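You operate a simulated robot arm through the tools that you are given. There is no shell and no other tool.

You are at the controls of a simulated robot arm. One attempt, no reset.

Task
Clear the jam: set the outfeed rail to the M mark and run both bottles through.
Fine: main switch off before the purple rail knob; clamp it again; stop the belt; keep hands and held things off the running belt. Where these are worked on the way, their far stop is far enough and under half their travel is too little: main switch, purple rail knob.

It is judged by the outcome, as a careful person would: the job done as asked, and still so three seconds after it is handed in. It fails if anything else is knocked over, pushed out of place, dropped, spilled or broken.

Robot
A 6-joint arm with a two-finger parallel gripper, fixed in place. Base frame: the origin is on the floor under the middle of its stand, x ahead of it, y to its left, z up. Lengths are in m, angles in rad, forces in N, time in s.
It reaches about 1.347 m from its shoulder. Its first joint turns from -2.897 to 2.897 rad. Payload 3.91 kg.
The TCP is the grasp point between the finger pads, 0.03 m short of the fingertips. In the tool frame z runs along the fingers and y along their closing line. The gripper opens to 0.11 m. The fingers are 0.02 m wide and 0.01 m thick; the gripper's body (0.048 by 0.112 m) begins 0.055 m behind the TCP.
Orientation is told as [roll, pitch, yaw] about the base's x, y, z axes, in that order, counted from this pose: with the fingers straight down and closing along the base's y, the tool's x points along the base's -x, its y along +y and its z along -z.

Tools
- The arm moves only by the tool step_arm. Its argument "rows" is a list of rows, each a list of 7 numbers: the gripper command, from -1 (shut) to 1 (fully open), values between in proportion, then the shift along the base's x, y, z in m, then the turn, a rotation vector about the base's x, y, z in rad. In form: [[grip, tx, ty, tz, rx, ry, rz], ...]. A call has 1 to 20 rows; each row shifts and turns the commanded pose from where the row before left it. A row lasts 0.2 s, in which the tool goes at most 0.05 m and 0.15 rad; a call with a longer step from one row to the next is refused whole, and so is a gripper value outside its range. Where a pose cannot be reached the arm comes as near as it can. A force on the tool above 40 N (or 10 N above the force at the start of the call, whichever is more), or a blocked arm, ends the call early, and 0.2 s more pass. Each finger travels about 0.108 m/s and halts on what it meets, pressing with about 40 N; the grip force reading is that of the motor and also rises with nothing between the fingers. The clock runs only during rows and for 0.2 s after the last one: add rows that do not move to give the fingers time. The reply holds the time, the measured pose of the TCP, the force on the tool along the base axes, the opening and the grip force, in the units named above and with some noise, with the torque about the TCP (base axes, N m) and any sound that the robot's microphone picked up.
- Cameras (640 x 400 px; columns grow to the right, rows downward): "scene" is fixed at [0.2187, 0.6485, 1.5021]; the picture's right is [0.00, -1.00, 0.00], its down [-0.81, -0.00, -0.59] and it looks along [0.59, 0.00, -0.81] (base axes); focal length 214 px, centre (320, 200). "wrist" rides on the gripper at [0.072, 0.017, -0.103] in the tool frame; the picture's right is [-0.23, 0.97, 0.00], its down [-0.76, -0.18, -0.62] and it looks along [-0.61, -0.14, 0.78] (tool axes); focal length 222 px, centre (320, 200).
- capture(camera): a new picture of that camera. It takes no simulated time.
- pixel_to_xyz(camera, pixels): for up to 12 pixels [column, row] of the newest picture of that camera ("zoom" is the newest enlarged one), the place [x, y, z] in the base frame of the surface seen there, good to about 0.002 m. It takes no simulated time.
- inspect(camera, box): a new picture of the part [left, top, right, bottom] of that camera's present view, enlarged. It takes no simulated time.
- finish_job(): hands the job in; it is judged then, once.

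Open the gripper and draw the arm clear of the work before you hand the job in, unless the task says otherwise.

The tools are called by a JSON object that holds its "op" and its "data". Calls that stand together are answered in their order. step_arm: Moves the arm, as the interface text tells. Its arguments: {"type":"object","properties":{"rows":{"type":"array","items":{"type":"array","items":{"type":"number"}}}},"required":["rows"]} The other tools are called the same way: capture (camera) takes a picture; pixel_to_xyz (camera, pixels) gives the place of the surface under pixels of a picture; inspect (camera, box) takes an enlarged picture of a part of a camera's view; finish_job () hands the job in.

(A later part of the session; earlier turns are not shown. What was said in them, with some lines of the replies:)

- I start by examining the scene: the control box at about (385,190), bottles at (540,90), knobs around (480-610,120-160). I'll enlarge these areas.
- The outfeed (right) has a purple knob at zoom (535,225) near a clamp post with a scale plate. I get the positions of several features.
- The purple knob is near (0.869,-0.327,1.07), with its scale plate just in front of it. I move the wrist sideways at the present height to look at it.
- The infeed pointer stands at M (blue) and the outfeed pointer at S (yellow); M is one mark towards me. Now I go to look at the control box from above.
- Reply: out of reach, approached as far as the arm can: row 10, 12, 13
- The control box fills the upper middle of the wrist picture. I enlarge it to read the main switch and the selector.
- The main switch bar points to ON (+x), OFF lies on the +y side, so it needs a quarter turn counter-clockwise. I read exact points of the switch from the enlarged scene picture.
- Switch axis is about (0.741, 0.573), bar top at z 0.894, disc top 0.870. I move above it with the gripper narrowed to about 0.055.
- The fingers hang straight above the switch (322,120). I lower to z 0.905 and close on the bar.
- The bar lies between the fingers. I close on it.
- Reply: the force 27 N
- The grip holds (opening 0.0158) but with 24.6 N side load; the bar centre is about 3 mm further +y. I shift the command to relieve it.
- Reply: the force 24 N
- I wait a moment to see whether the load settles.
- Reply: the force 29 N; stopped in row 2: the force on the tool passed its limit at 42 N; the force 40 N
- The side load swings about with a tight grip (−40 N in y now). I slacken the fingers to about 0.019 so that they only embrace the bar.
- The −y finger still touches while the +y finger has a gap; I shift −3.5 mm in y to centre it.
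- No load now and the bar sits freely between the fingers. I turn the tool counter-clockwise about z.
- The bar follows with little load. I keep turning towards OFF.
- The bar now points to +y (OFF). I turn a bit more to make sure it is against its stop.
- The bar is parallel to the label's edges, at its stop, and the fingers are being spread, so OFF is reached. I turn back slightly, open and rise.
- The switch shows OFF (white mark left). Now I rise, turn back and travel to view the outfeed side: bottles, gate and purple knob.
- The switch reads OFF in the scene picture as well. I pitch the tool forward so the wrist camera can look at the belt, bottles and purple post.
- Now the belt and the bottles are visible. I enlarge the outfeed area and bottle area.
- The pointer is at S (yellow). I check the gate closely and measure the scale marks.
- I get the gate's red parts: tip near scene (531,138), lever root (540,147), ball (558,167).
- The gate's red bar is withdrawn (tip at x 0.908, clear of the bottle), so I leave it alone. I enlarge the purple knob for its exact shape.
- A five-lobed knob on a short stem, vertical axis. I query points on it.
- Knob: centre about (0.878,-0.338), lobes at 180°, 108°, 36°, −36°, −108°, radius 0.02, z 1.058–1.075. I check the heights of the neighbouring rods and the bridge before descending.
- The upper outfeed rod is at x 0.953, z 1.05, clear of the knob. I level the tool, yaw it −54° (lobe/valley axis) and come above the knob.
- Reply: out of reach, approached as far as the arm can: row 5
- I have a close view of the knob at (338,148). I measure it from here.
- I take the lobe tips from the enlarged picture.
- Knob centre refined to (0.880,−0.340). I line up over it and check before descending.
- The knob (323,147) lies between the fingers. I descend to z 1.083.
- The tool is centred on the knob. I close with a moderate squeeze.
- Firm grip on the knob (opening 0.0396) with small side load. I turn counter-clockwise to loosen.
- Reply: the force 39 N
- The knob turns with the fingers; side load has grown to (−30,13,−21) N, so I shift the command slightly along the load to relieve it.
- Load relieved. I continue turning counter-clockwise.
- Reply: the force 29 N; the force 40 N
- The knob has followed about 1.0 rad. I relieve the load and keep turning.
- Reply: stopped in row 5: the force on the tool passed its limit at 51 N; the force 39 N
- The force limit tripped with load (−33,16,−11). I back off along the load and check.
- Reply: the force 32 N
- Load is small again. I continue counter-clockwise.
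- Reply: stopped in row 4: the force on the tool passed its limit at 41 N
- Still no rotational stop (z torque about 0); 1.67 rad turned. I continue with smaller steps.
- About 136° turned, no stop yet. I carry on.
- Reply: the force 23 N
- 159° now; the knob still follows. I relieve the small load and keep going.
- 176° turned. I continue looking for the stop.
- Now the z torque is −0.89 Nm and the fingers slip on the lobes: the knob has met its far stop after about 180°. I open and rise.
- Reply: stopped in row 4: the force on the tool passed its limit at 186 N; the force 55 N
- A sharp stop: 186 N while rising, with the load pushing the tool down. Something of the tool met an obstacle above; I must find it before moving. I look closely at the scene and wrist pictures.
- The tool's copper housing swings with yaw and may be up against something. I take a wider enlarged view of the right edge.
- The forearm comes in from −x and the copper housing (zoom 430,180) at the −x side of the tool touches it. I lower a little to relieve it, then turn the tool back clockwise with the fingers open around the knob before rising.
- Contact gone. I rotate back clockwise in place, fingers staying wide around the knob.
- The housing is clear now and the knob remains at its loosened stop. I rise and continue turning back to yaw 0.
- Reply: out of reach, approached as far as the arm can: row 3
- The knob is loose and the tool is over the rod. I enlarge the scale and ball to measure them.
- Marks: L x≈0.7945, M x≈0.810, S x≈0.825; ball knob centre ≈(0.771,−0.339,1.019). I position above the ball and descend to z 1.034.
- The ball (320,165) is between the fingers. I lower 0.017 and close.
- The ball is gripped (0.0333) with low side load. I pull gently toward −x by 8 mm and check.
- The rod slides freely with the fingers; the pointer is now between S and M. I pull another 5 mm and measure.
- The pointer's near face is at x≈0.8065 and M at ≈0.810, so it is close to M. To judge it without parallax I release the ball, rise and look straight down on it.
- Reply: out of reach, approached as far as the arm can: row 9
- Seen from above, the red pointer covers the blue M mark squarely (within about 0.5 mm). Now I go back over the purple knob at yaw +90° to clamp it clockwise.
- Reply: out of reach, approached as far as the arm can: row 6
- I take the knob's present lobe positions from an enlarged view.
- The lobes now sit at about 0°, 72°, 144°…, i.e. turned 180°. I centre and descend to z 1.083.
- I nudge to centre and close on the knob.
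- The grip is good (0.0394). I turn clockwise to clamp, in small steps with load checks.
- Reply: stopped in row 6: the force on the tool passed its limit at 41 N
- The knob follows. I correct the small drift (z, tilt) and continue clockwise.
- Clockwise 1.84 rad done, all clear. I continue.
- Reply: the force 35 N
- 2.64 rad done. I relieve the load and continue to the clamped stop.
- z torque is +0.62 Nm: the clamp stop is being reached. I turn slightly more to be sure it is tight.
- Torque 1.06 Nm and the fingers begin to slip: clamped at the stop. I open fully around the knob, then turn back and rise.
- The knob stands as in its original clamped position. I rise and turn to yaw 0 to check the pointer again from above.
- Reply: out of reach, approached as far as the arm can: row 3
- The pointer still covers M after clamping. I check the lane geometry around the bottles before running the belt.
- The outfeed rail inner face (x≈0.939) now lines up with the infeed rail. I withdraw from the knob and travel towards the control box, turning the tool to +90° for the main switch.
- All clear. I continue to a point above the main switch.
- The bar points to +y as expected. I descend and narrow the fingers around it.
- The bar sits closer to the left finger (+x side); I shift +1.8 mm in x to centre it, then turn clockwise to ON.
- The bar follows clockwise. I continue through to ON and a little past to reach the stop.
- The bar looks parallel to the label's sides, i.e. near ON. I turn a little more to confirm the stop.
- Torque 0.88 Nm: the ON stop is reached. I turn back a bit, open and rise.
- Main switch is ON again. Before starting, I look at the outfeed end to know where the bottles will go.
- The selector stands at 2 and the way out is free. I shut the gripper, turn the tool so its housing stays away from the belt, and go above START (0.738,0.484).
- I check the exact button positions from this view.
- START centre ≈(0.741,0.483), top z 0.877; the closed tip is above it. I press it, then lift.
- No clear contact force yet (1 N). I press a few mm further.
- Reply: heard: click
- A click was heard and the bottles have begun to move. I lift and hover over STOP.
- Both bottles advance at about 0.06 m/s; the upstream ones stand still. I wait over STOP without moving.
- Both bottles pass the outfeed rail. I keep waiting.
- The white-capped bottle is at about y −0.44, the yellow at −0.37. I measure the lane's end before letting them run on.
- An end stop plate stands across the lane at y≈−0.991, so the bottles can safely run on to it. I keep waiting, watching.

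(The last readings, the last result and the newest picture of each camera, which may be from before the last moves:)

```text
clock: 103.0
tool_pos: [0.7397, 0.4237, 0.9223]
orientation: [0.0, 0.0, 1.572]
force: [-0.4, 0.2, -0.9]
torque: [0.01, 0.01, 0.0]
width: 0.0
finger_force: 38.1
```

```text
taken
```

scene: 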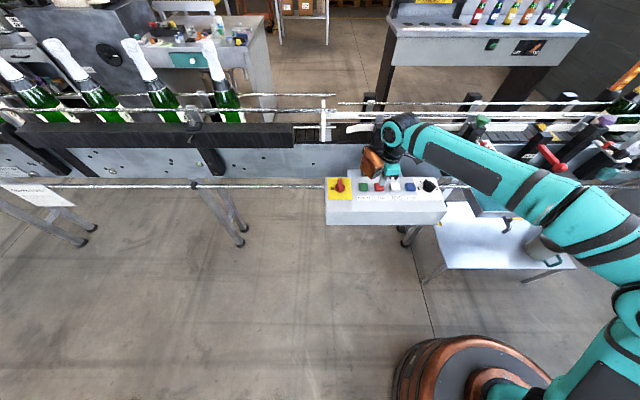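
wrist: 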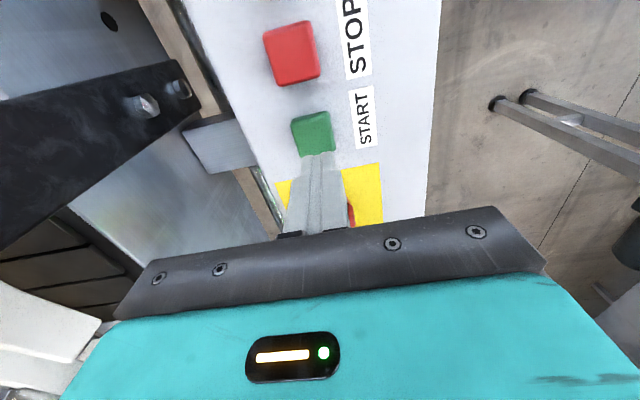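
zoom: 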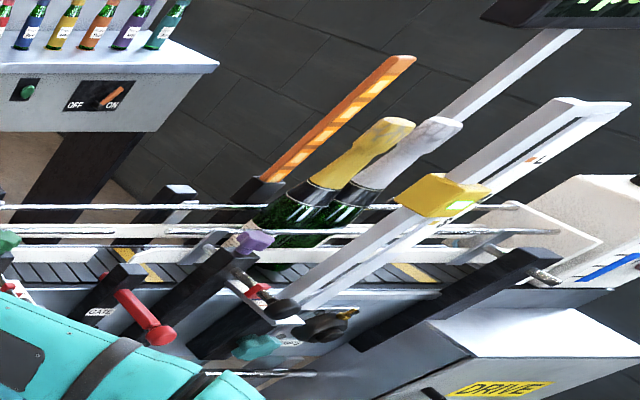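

White at about y −0.57, yellow −0.50, both upright. Waiting on.

{"op": "step_arm", "data": {"rows": [[-1, 0, 0, 0, 0, 0, 0], [-1, 0, 0, 0, 0, 0, 0], [-1, 0, 0, 0, 0, 0, 0], [-1, 0, 0, 0, 0, 0, 0], [-1, 0, 0, 0, 0, 0, 0], [-1, 0, 0, 0, 0, 0, 0], [-1, 0, 0, 0, 0, 0, 0], [-1, 0, 0, 0, 0, 0, 0], [-1, 0, 0, 0, 0, 0, 0], [-1, 0, 0, 0, 0, 0, 0], [-1, 0, 0, 0, 0, 0, 0], [-1, 0, 0, 0, 0, 0, 0], [-1, 0, 0, 0, 0, 0, 0], [-1, 0, 0, 0, 0, 0, 0], [-1, 0, 0, 0, 0, 0, 0]]}}

{"op": "inspect", "data": {"camera": "scene", "box": [639, 0, 640, 200]}}

{"op": "capture", "data": {"camera": "scene"}}

```text
clock: 106.2
tool_pos: [0.7401, 0.4228, 0.9221]
orientation: [0.001, 0.0, 1.571]
force: [-0.5, 0.3, -0.1]
torque: [0.01, 0.03, -0.03]
width: 0.0
finger_force: 37.7
```

```text
2.00 times, centred on (640, 100) of scene
```

zoom: 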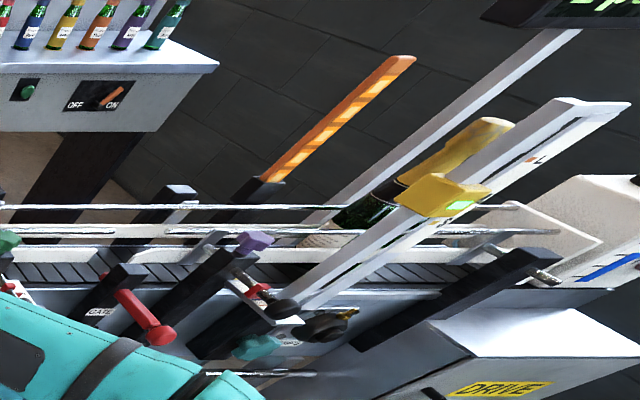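

```text
taken
```

scene: 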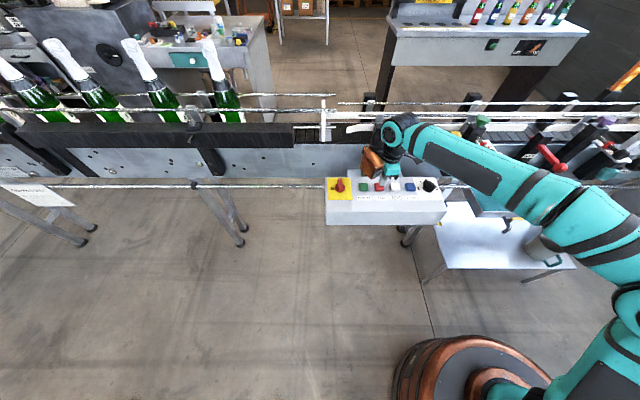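

The yellow-capped bottle is at about y −0.65; the white one should be just behind the white bar in this view. I check closely that it is upright.

{"op": "inspect", "data": {"camera": "scene", "box": [639, 50, 640, 150]}}

{"op": "capture", "data": {"camera": "wrist"}}

```text
4.00 times, centred on (640, 100) of scene
```

zoom: 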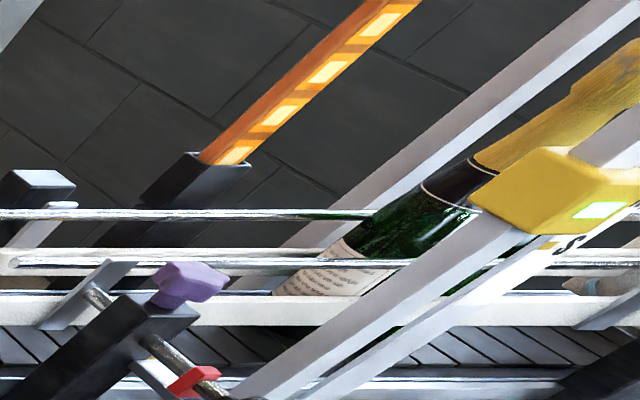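

```text
taken
```

wrist: 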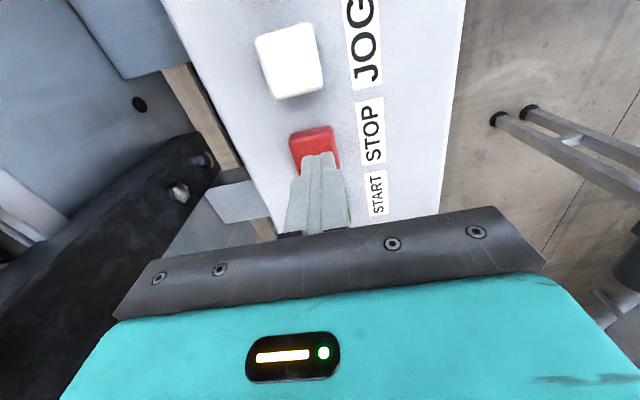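

The white one is hidden by the bar. I run a little more to see it appear on the other side.

{"op": "step_arm", "data": {"rows": [[-1, 0, 0, 0, 0, 0, 0], [-1, 0, 0, 0, 0, 0, 0], [-1, 0, 0, 0, 0, 0, 0], [-1, 0, 0, 0, 0, 0, 0], [-1, 0, 0, 0, 0, 0, 0], [-1, 0, 0, 0, 0, 0, 0], [-1, 0, 0, 0, 0, 0, 0]]}}

{"op": "inspect", "data": {"camera": "scene", "box": [639, 0, 640, 200]}}

```text
clock: 107.8
tool_pos: [0.7409, 0.423, 0.9227]
orientation: [-0.001, 0.0, 1.571]
force: [-0.6, 0.3, 0.3]
torque: [-0.02, 0.02, -0.01]
width: 0.0
finger_force: 38.2
```

```text
2.00 times, centred on (640, 100) of scene
```

zoom: 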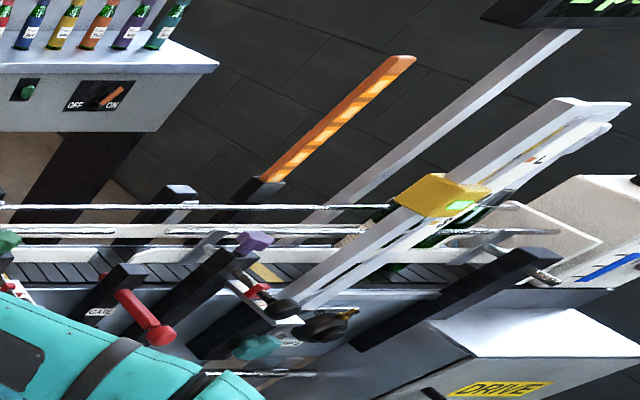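

The white bottle emerges upright at about y −0.81. I wait about 2 s more.

{"op": "step_arm", "data": {"rows": [[-1, 0, 0, 0, 0, 0, 0], [-1, 0, 0, 0, 0, 0, 0], [-1, 0, 0, 0, 0, 0, 0], [-1, 0, 0, 0, 0, 0, 0], [-1, 0, 0, 0, 0, 0, 0], [-1, 0, 0, 0, 0, 0, 0], [-1, 0, 0, 0, 0, 0, 0], [-1, 0, 0, 0, 0, 0, 0]]}}

{"op": "inspect", "data": {"camera": "scene", "box": [639, 0, 640, 200]}}

{"op": "inspect", "data": {"camera": "scene", "box": [639, 0, 640, 300]}}

```text
clock: 109.6
tool_pos: [0.7402, 0.4229, 0.9227]
orientation: [0.001, 0.001, 1.569]
force: [0.1, 0.7, -0.1]
torque: [-0.01, 0.03, 0.01]
width: 0.0001
finger_force: 38.0
```

```text
2.00 times, centred on (640, 100) of scene
```

zoom: 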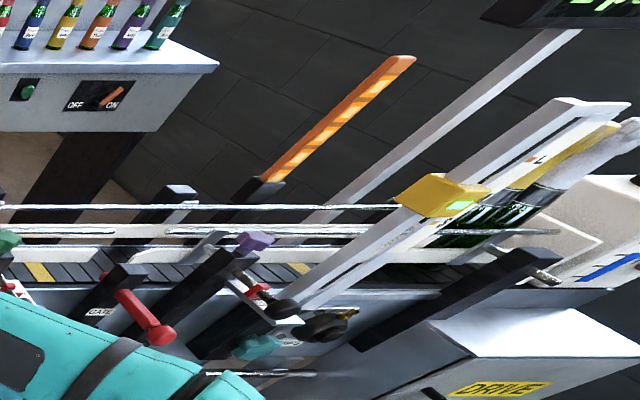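

```text
1.33 times, centred on (640, 150) of scene
```

zoom: 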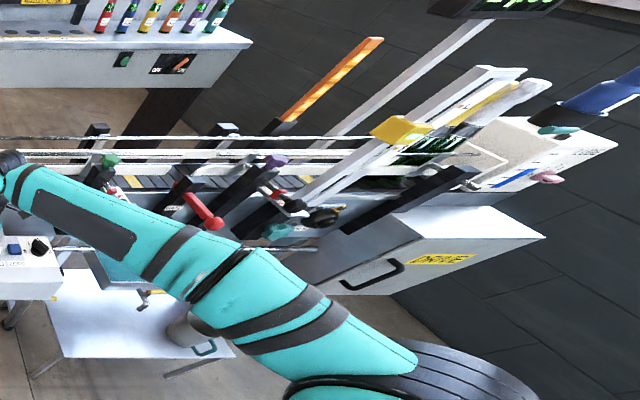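

Both bottles are past the photo-eye, upright (white ≈ −0.87, yellow ≈ −0.80). A green display at the upper right seems to count; I look at it.

{"op": "inspect", "data": {"camera": "scene", "box": [639, 0, 640, 60]}}

{"op": "inspect", "data": {"camera": "scene", "box": [638, 0, 640, 30]}}

```text
6.67 times, centred on (640, 30) of scene
```

zoom: 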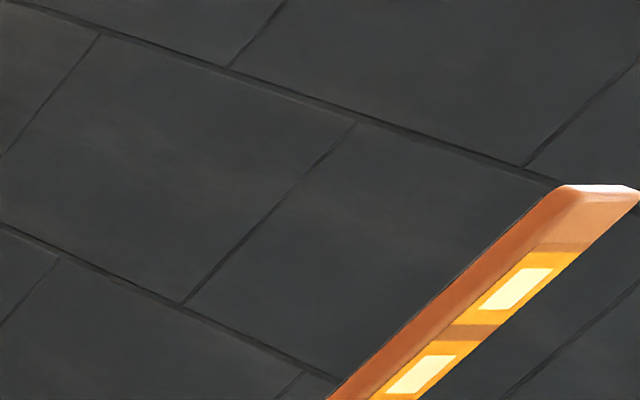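

```text
13.33 times, centred on (639, 15) of scene
```

zoom: 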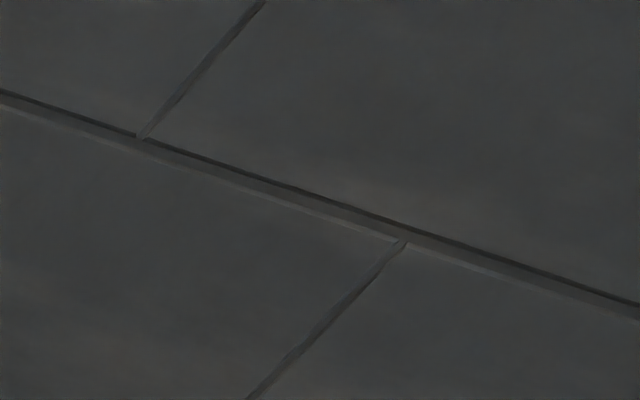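

The display is not readable from here. I let the bottles go a touch further towards the end stop and check again.

{"op": "step_arm", "data": {"rows": [[-1, 0, 0, 0, 0, 0, 0], [-1, 0, 0, 0, 0, 0, 0], [-1, 0, 0, 0, 0, 0, 0], [-1, 0, 0, 0, 0, 0, 0]]}}

{"op": "inspect", "data": {"camera": "scene", "box": [639, 0, 640, 220]}}

```text
clock: 110.6
tool_pos: [0.7399, 0.423, 0.9225]
orientation: [0.0, 0.0, 1.572]
force: [-0.2, 0.6, -0.2]
torque: [0.01, 0.0, 0.04]
width: 0.0001
finger_force: 37.7
```

```text
1.82 times, centred on (640, 110) of scene
```

zoom: 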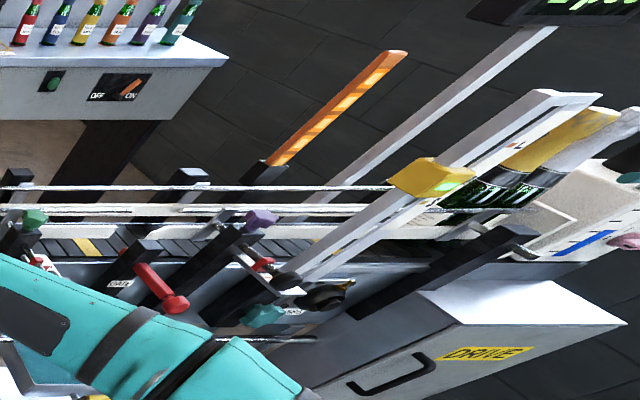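

White is at about y −0.92 and yellow −0.84, just short of the end stop. I press STOP now.

{"op": "step_arm", "data": {"rows": [[-1, 0.001, 0, -0.016, 0, 0, 0], [-1, 0, 0, -0.0035, 0, 0, 0], [-1, 0, 0, -0.003, 0, 0, 0]]}}

{"op": "inspect", "data": {"camera": "scene", "box": [639, 0, 640, 220]}}

```text
clock: 111.4
tool_pos: [0.7426, 0.4235, 0.9008]
orientation: [0.002, 0.0, 1.57]
force: [-0.3, -1.5, 6.4]
torque: [-0.09, 0.01, 0.03]
width: 0.0002
finger_force: 38.1
heard: click
```

```text
1.82 times, centred on (640, 110) of scene
```

zoom: 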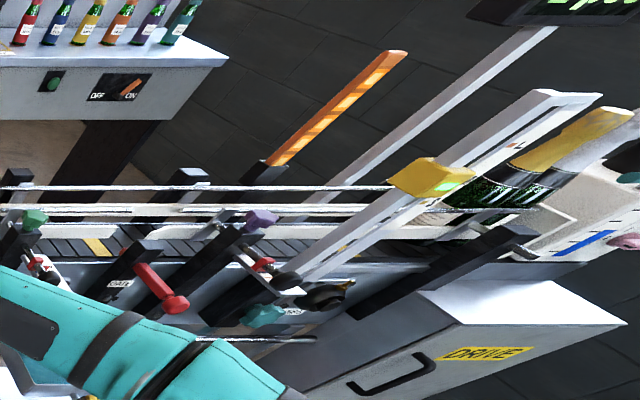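

Click heard. I lift off STOP and check whether the belt (its yellow slat near (90,245)) stands still.

{"op": "step_arm", "data": {"rows": [[-1, 0, 0, 0.02, 0, 0, 0], [-1, 0, 0, 0.04, 0, 0, 0], [-1, 0, 0, 0.04, 0, 0, 0], [-1, 0, 0, 0, 0, 0, 0]]}}

{"op": "inspect", "data": {"camera": "scene", "box": [639, 0, 640, 220]}}

```text
clock: 112.4
tool_pos: [0.7403, 0.4242, 1.0006]
orientation: [0.001, 0.001, 1.572]
force: [-0.1, -0.1, 0.3]
torque: [0.0, 0.01, 0.0]
width: 0.0
finger_force: 38.1
```

```text
1.82 times, centred on (640, 110) of scene
```

zoom: 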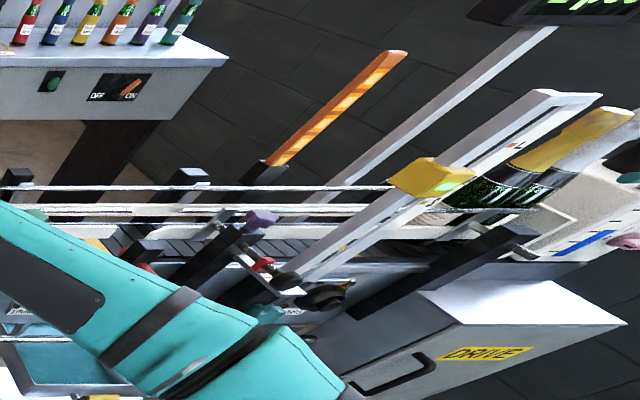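

The bottles and belt stand still in both pictures. I withdraw, open the gripper and travel back to view the outfeed for a final check.

{"op": "step_arm", "data": {"rows": [[-1, -0.02, 0, 0.03, 0, 0, 0], [-1, -0.02, 0, 0.03, 0, 0, 0], [-0.5, -0.02, -0.02, 0.03, 0, 0, -0.09], [0, -0.01, -0.042, 0.01, 0, 0, -0.1], [0, -0.01, -0.042, 0.01, 0, 0, -0.1], [0, -0.01, -0.042, 0.01, 0, 0, -0.1], [0, -0.01, -0.042, 0.01, 0, 0, -0.1], [0, 0, -0.042, 0.01, 0, 0, -0.1], [0, 0, -0.042, 0.01, 0, 0, -0.1], [0, 0, -0.042, 0, 0, 0, -0.1], [0, 0, -0.042, 0, 0, 0, -0.1], [0, 0, -0.042, 0, 0, 0, -0.1], [0, 0, -0.042, 0, 0, 0, -0.1], [0, 0, -0.042, 0, 0, 0, -0.1], [0, 0, -0.042, 0, 0, 0, -0.1], [0, 0, -0.042, 0, 0, 0, -0.1], [0, 0, -0.042, 0, 0, 0, -0.1], [0, 0, -0.042, 0, 0, 0, -0.08], [0, 0, -0.04, 0, 0, 0, 0], [0, 0, 0, 0, 0, 0, 0]]}}

{"op": "capture", "data": {"camera": "scene"}}

{"op": "capture", "data": {"camera": "wrist"}}

```text
clock: 116.6
tool_pos: [0.6433, -0.2679, 1.1531]
orientation: [-0.001, 0.0, 0.0]
force: [-0.3, 0.4, -0.9]
torque: [-0.04, -0.01, -0.01]
width: 0.0547
finger_force: 0.0
```

```text
taken
```

scene: 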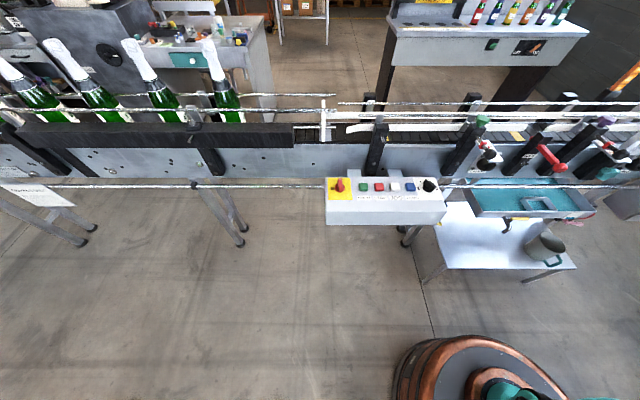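

```text
taken
```

wrist: 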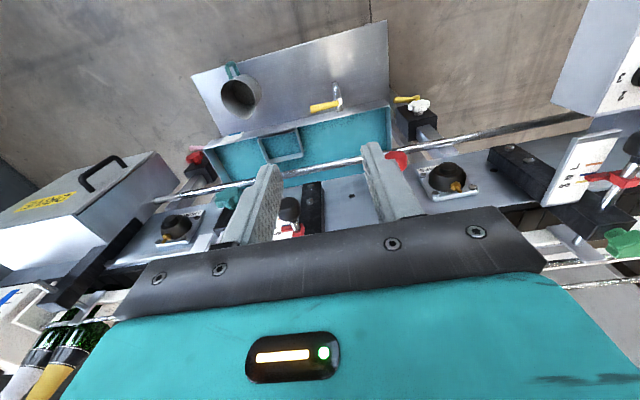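

Nothing disturbed in the scene view. I pitch the tool to look at the outfeed end and the bottles.

{"op": "step_arm", "data": {"rows": [[0.3, 0, -0.02, 0.02, 0, -0.12, 0], [0.5, 0, -0.02, 0.02, 0, -0.12, 0], [0.5, 0, -0.02, 0.02, 0, -0.12, 0], [0.5, 0, -0.01, 0.02, 0, -0.12, 0], [0.5, 0, 0, 0.02, 0, -0.12, 0], [0.5, 0, 0, 0, 0, 0, 0]]}}

{"op": "capture", "data": {"camera": "wrist"}}

{"op": "inspect", "data": {"camera": "wrist", "box": [0, 60, 240, 260]}}

{"op": "inspect", "data": {"camera": "scene", "box": [639, 0, 640, 220]}}

```text
clock: 118.0
tool_pos: [0.6436, -0.3384, 1.2514]
orientation: [-0.002, -0.6, -0.001]
force: [0.2, -0.1, -0.5]
torque: [0.03, -0.03, -0.02]
width: 0.0826
finger_force: 0.0
```

```text
taken
```

wrist: 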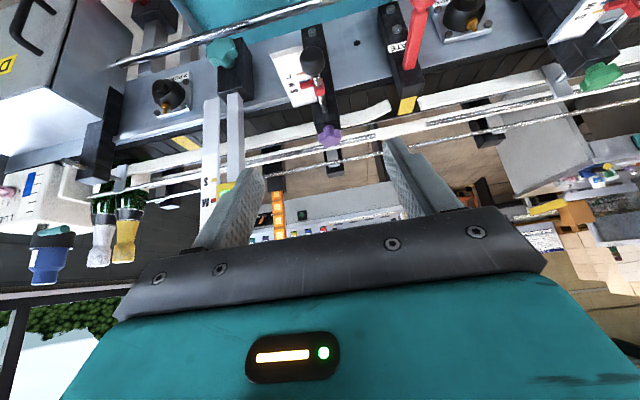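

```text
2.00 times, centred on (120, 160) of wrist
```

zoom: 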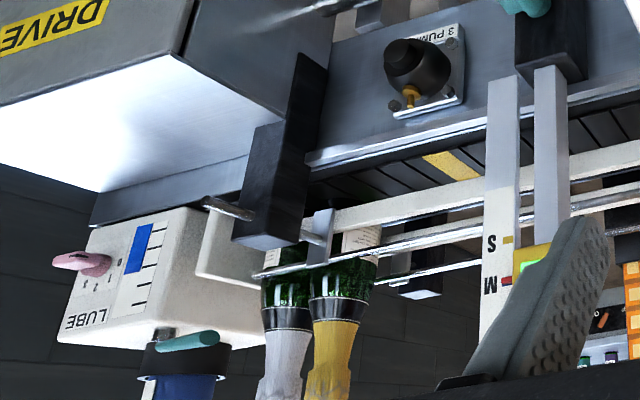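

```text
1.82 times, centred on (640, 110) of scene
```

zoom: 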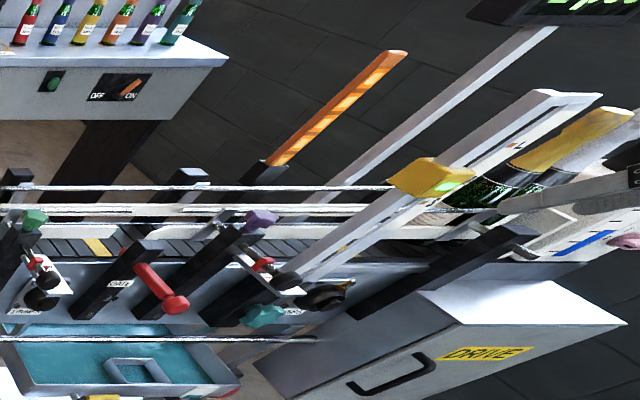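

Both bottles stand upright at the lane's end by the stop plate. I verify positions and the pointer once more.

{"op": "pixel_to_xyz", "data": {"camera": "wrist", "pixels": [[103, 230], [126, 230], [104, 210], [128, 205], [60, 190], [328, 135], [388, 105], [420, 100]]}}

{"op": "inspect", "data": {"camera": "wrist", "box": [260, 30, 350, 150]}}

{"op": "inspect", "data": {"camera": "scene", "box": [310, 160, 460, 240]}}

```text
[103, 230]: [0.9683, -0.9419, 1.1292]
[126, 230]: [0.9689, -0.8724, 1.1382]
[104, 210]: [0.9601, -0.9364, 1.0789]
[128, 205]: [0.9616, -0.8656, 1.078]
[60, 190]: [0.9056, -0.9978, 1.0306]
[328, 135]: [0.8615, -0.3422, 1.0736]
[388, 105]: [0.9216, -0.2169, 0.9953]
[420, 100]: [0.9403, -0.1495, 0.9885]
```

```text
3.33 times, centred on (305, 90) of wrist
```

zoom: 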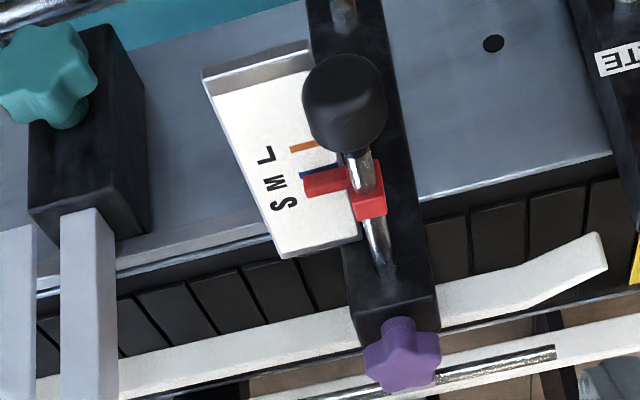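

```text
4.27 times, centred on (385, 200) of scene
```

zoom: 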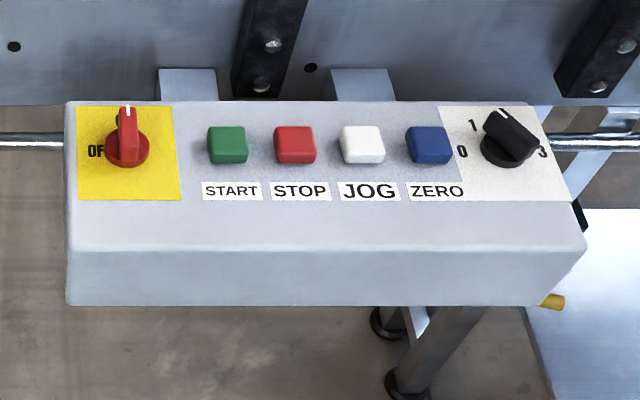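

Bottles stand at y −0.94 and −0.87, the pointer is on M, the knob clamped, and the belt stopped. I level the tool, open fully and draw back clear.

{"op": "step_arm", "data": {"rows": [[1, -0.02, 0.03, 0, 0, 0.12, 0], [1, -0.02, 0.03, 0, 0, 0.12, 0], [1, -0.02, 0.03, 0, 0, 0.12, 0], [1, 0, 0.03, 0, 0, 0.12, 0], [1, 0, 0.03, 0, 0, 0.12, 0], [1, 0, 0.03, 0, 0, 0, 0], [1, 0, 0, 0, 0, 0, 0]]}}

{"op": "inspect", "data": {"camera": "scene", "box": [639, 0, 640, 220]}}

{"op": "capture", "data": {"camera": "scene"}}

```text
clock: 119.6
tool_pos: [0.5821, -0.1569, 1.2499]
orientation: [-0.001, 0.0, 0.002]
force: [0.4, 0.2, 0.6]
torque: [0.01, 0.02, -0.01]
width: 0.11
finger_force: 0.1
```

```text
1.82 times, centred on (640, 110) of scene
```

zoom: 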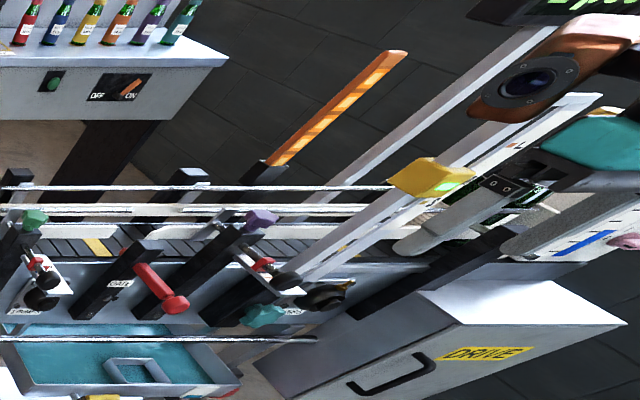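

```text
taken
```

scene: 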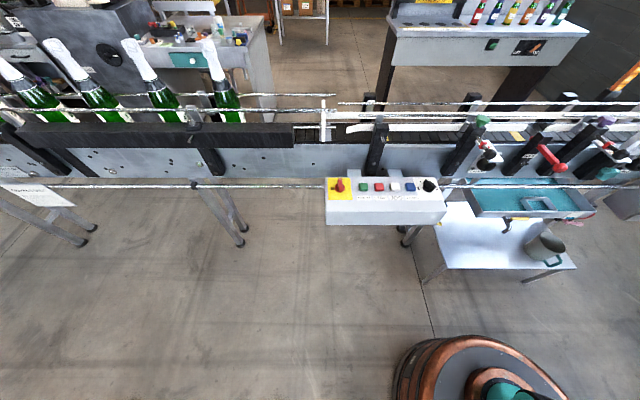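

The belt's yellow slat at (95,247) in the enlarged view has not moved, so the belt is stopped. The rail is clamped at M, both bottles stand at the end of the lane, and the arm is clear with the gripper open. I hand the job in.

{"op": "finish_job", "data": {}}

```text
The job is handed in.
```

The jam is cleared. The outfeed rail is clamped at M, and both bottles ran through and stand upright at the end of the lane. The job is handed in, but I got no verdict back.

- **Rail:** I switched the main switch off before touching the purple knob. I then loosened the knob to its stop, slid the rail from S to M and clamped it again. Seen from above, the pointer sat on the M mark within about 0.5 mm, before and after clamping.
- **Bottles:** With the main switch back on, I pressed START and kept the arm over the control box while the belt ran. The bottles stopped at about y −0.94 and −0.87, against or just short of the end stop plate at y −0.99.
- **Belt:** I pressed STOP, heard it click, and later pictures show the belt and bottles standing still.
- **Finish:** The main switch is left on, the gripper is open and the arm is drawn clear.

**Collision:** While I was lifting off the loosened knob, the force on the tool reached 186 N. The housing on the tool appeared to have met the robot's own forearm. I backed off and turned the tool before rising, and nothing looked moved or damaged in the pictures.
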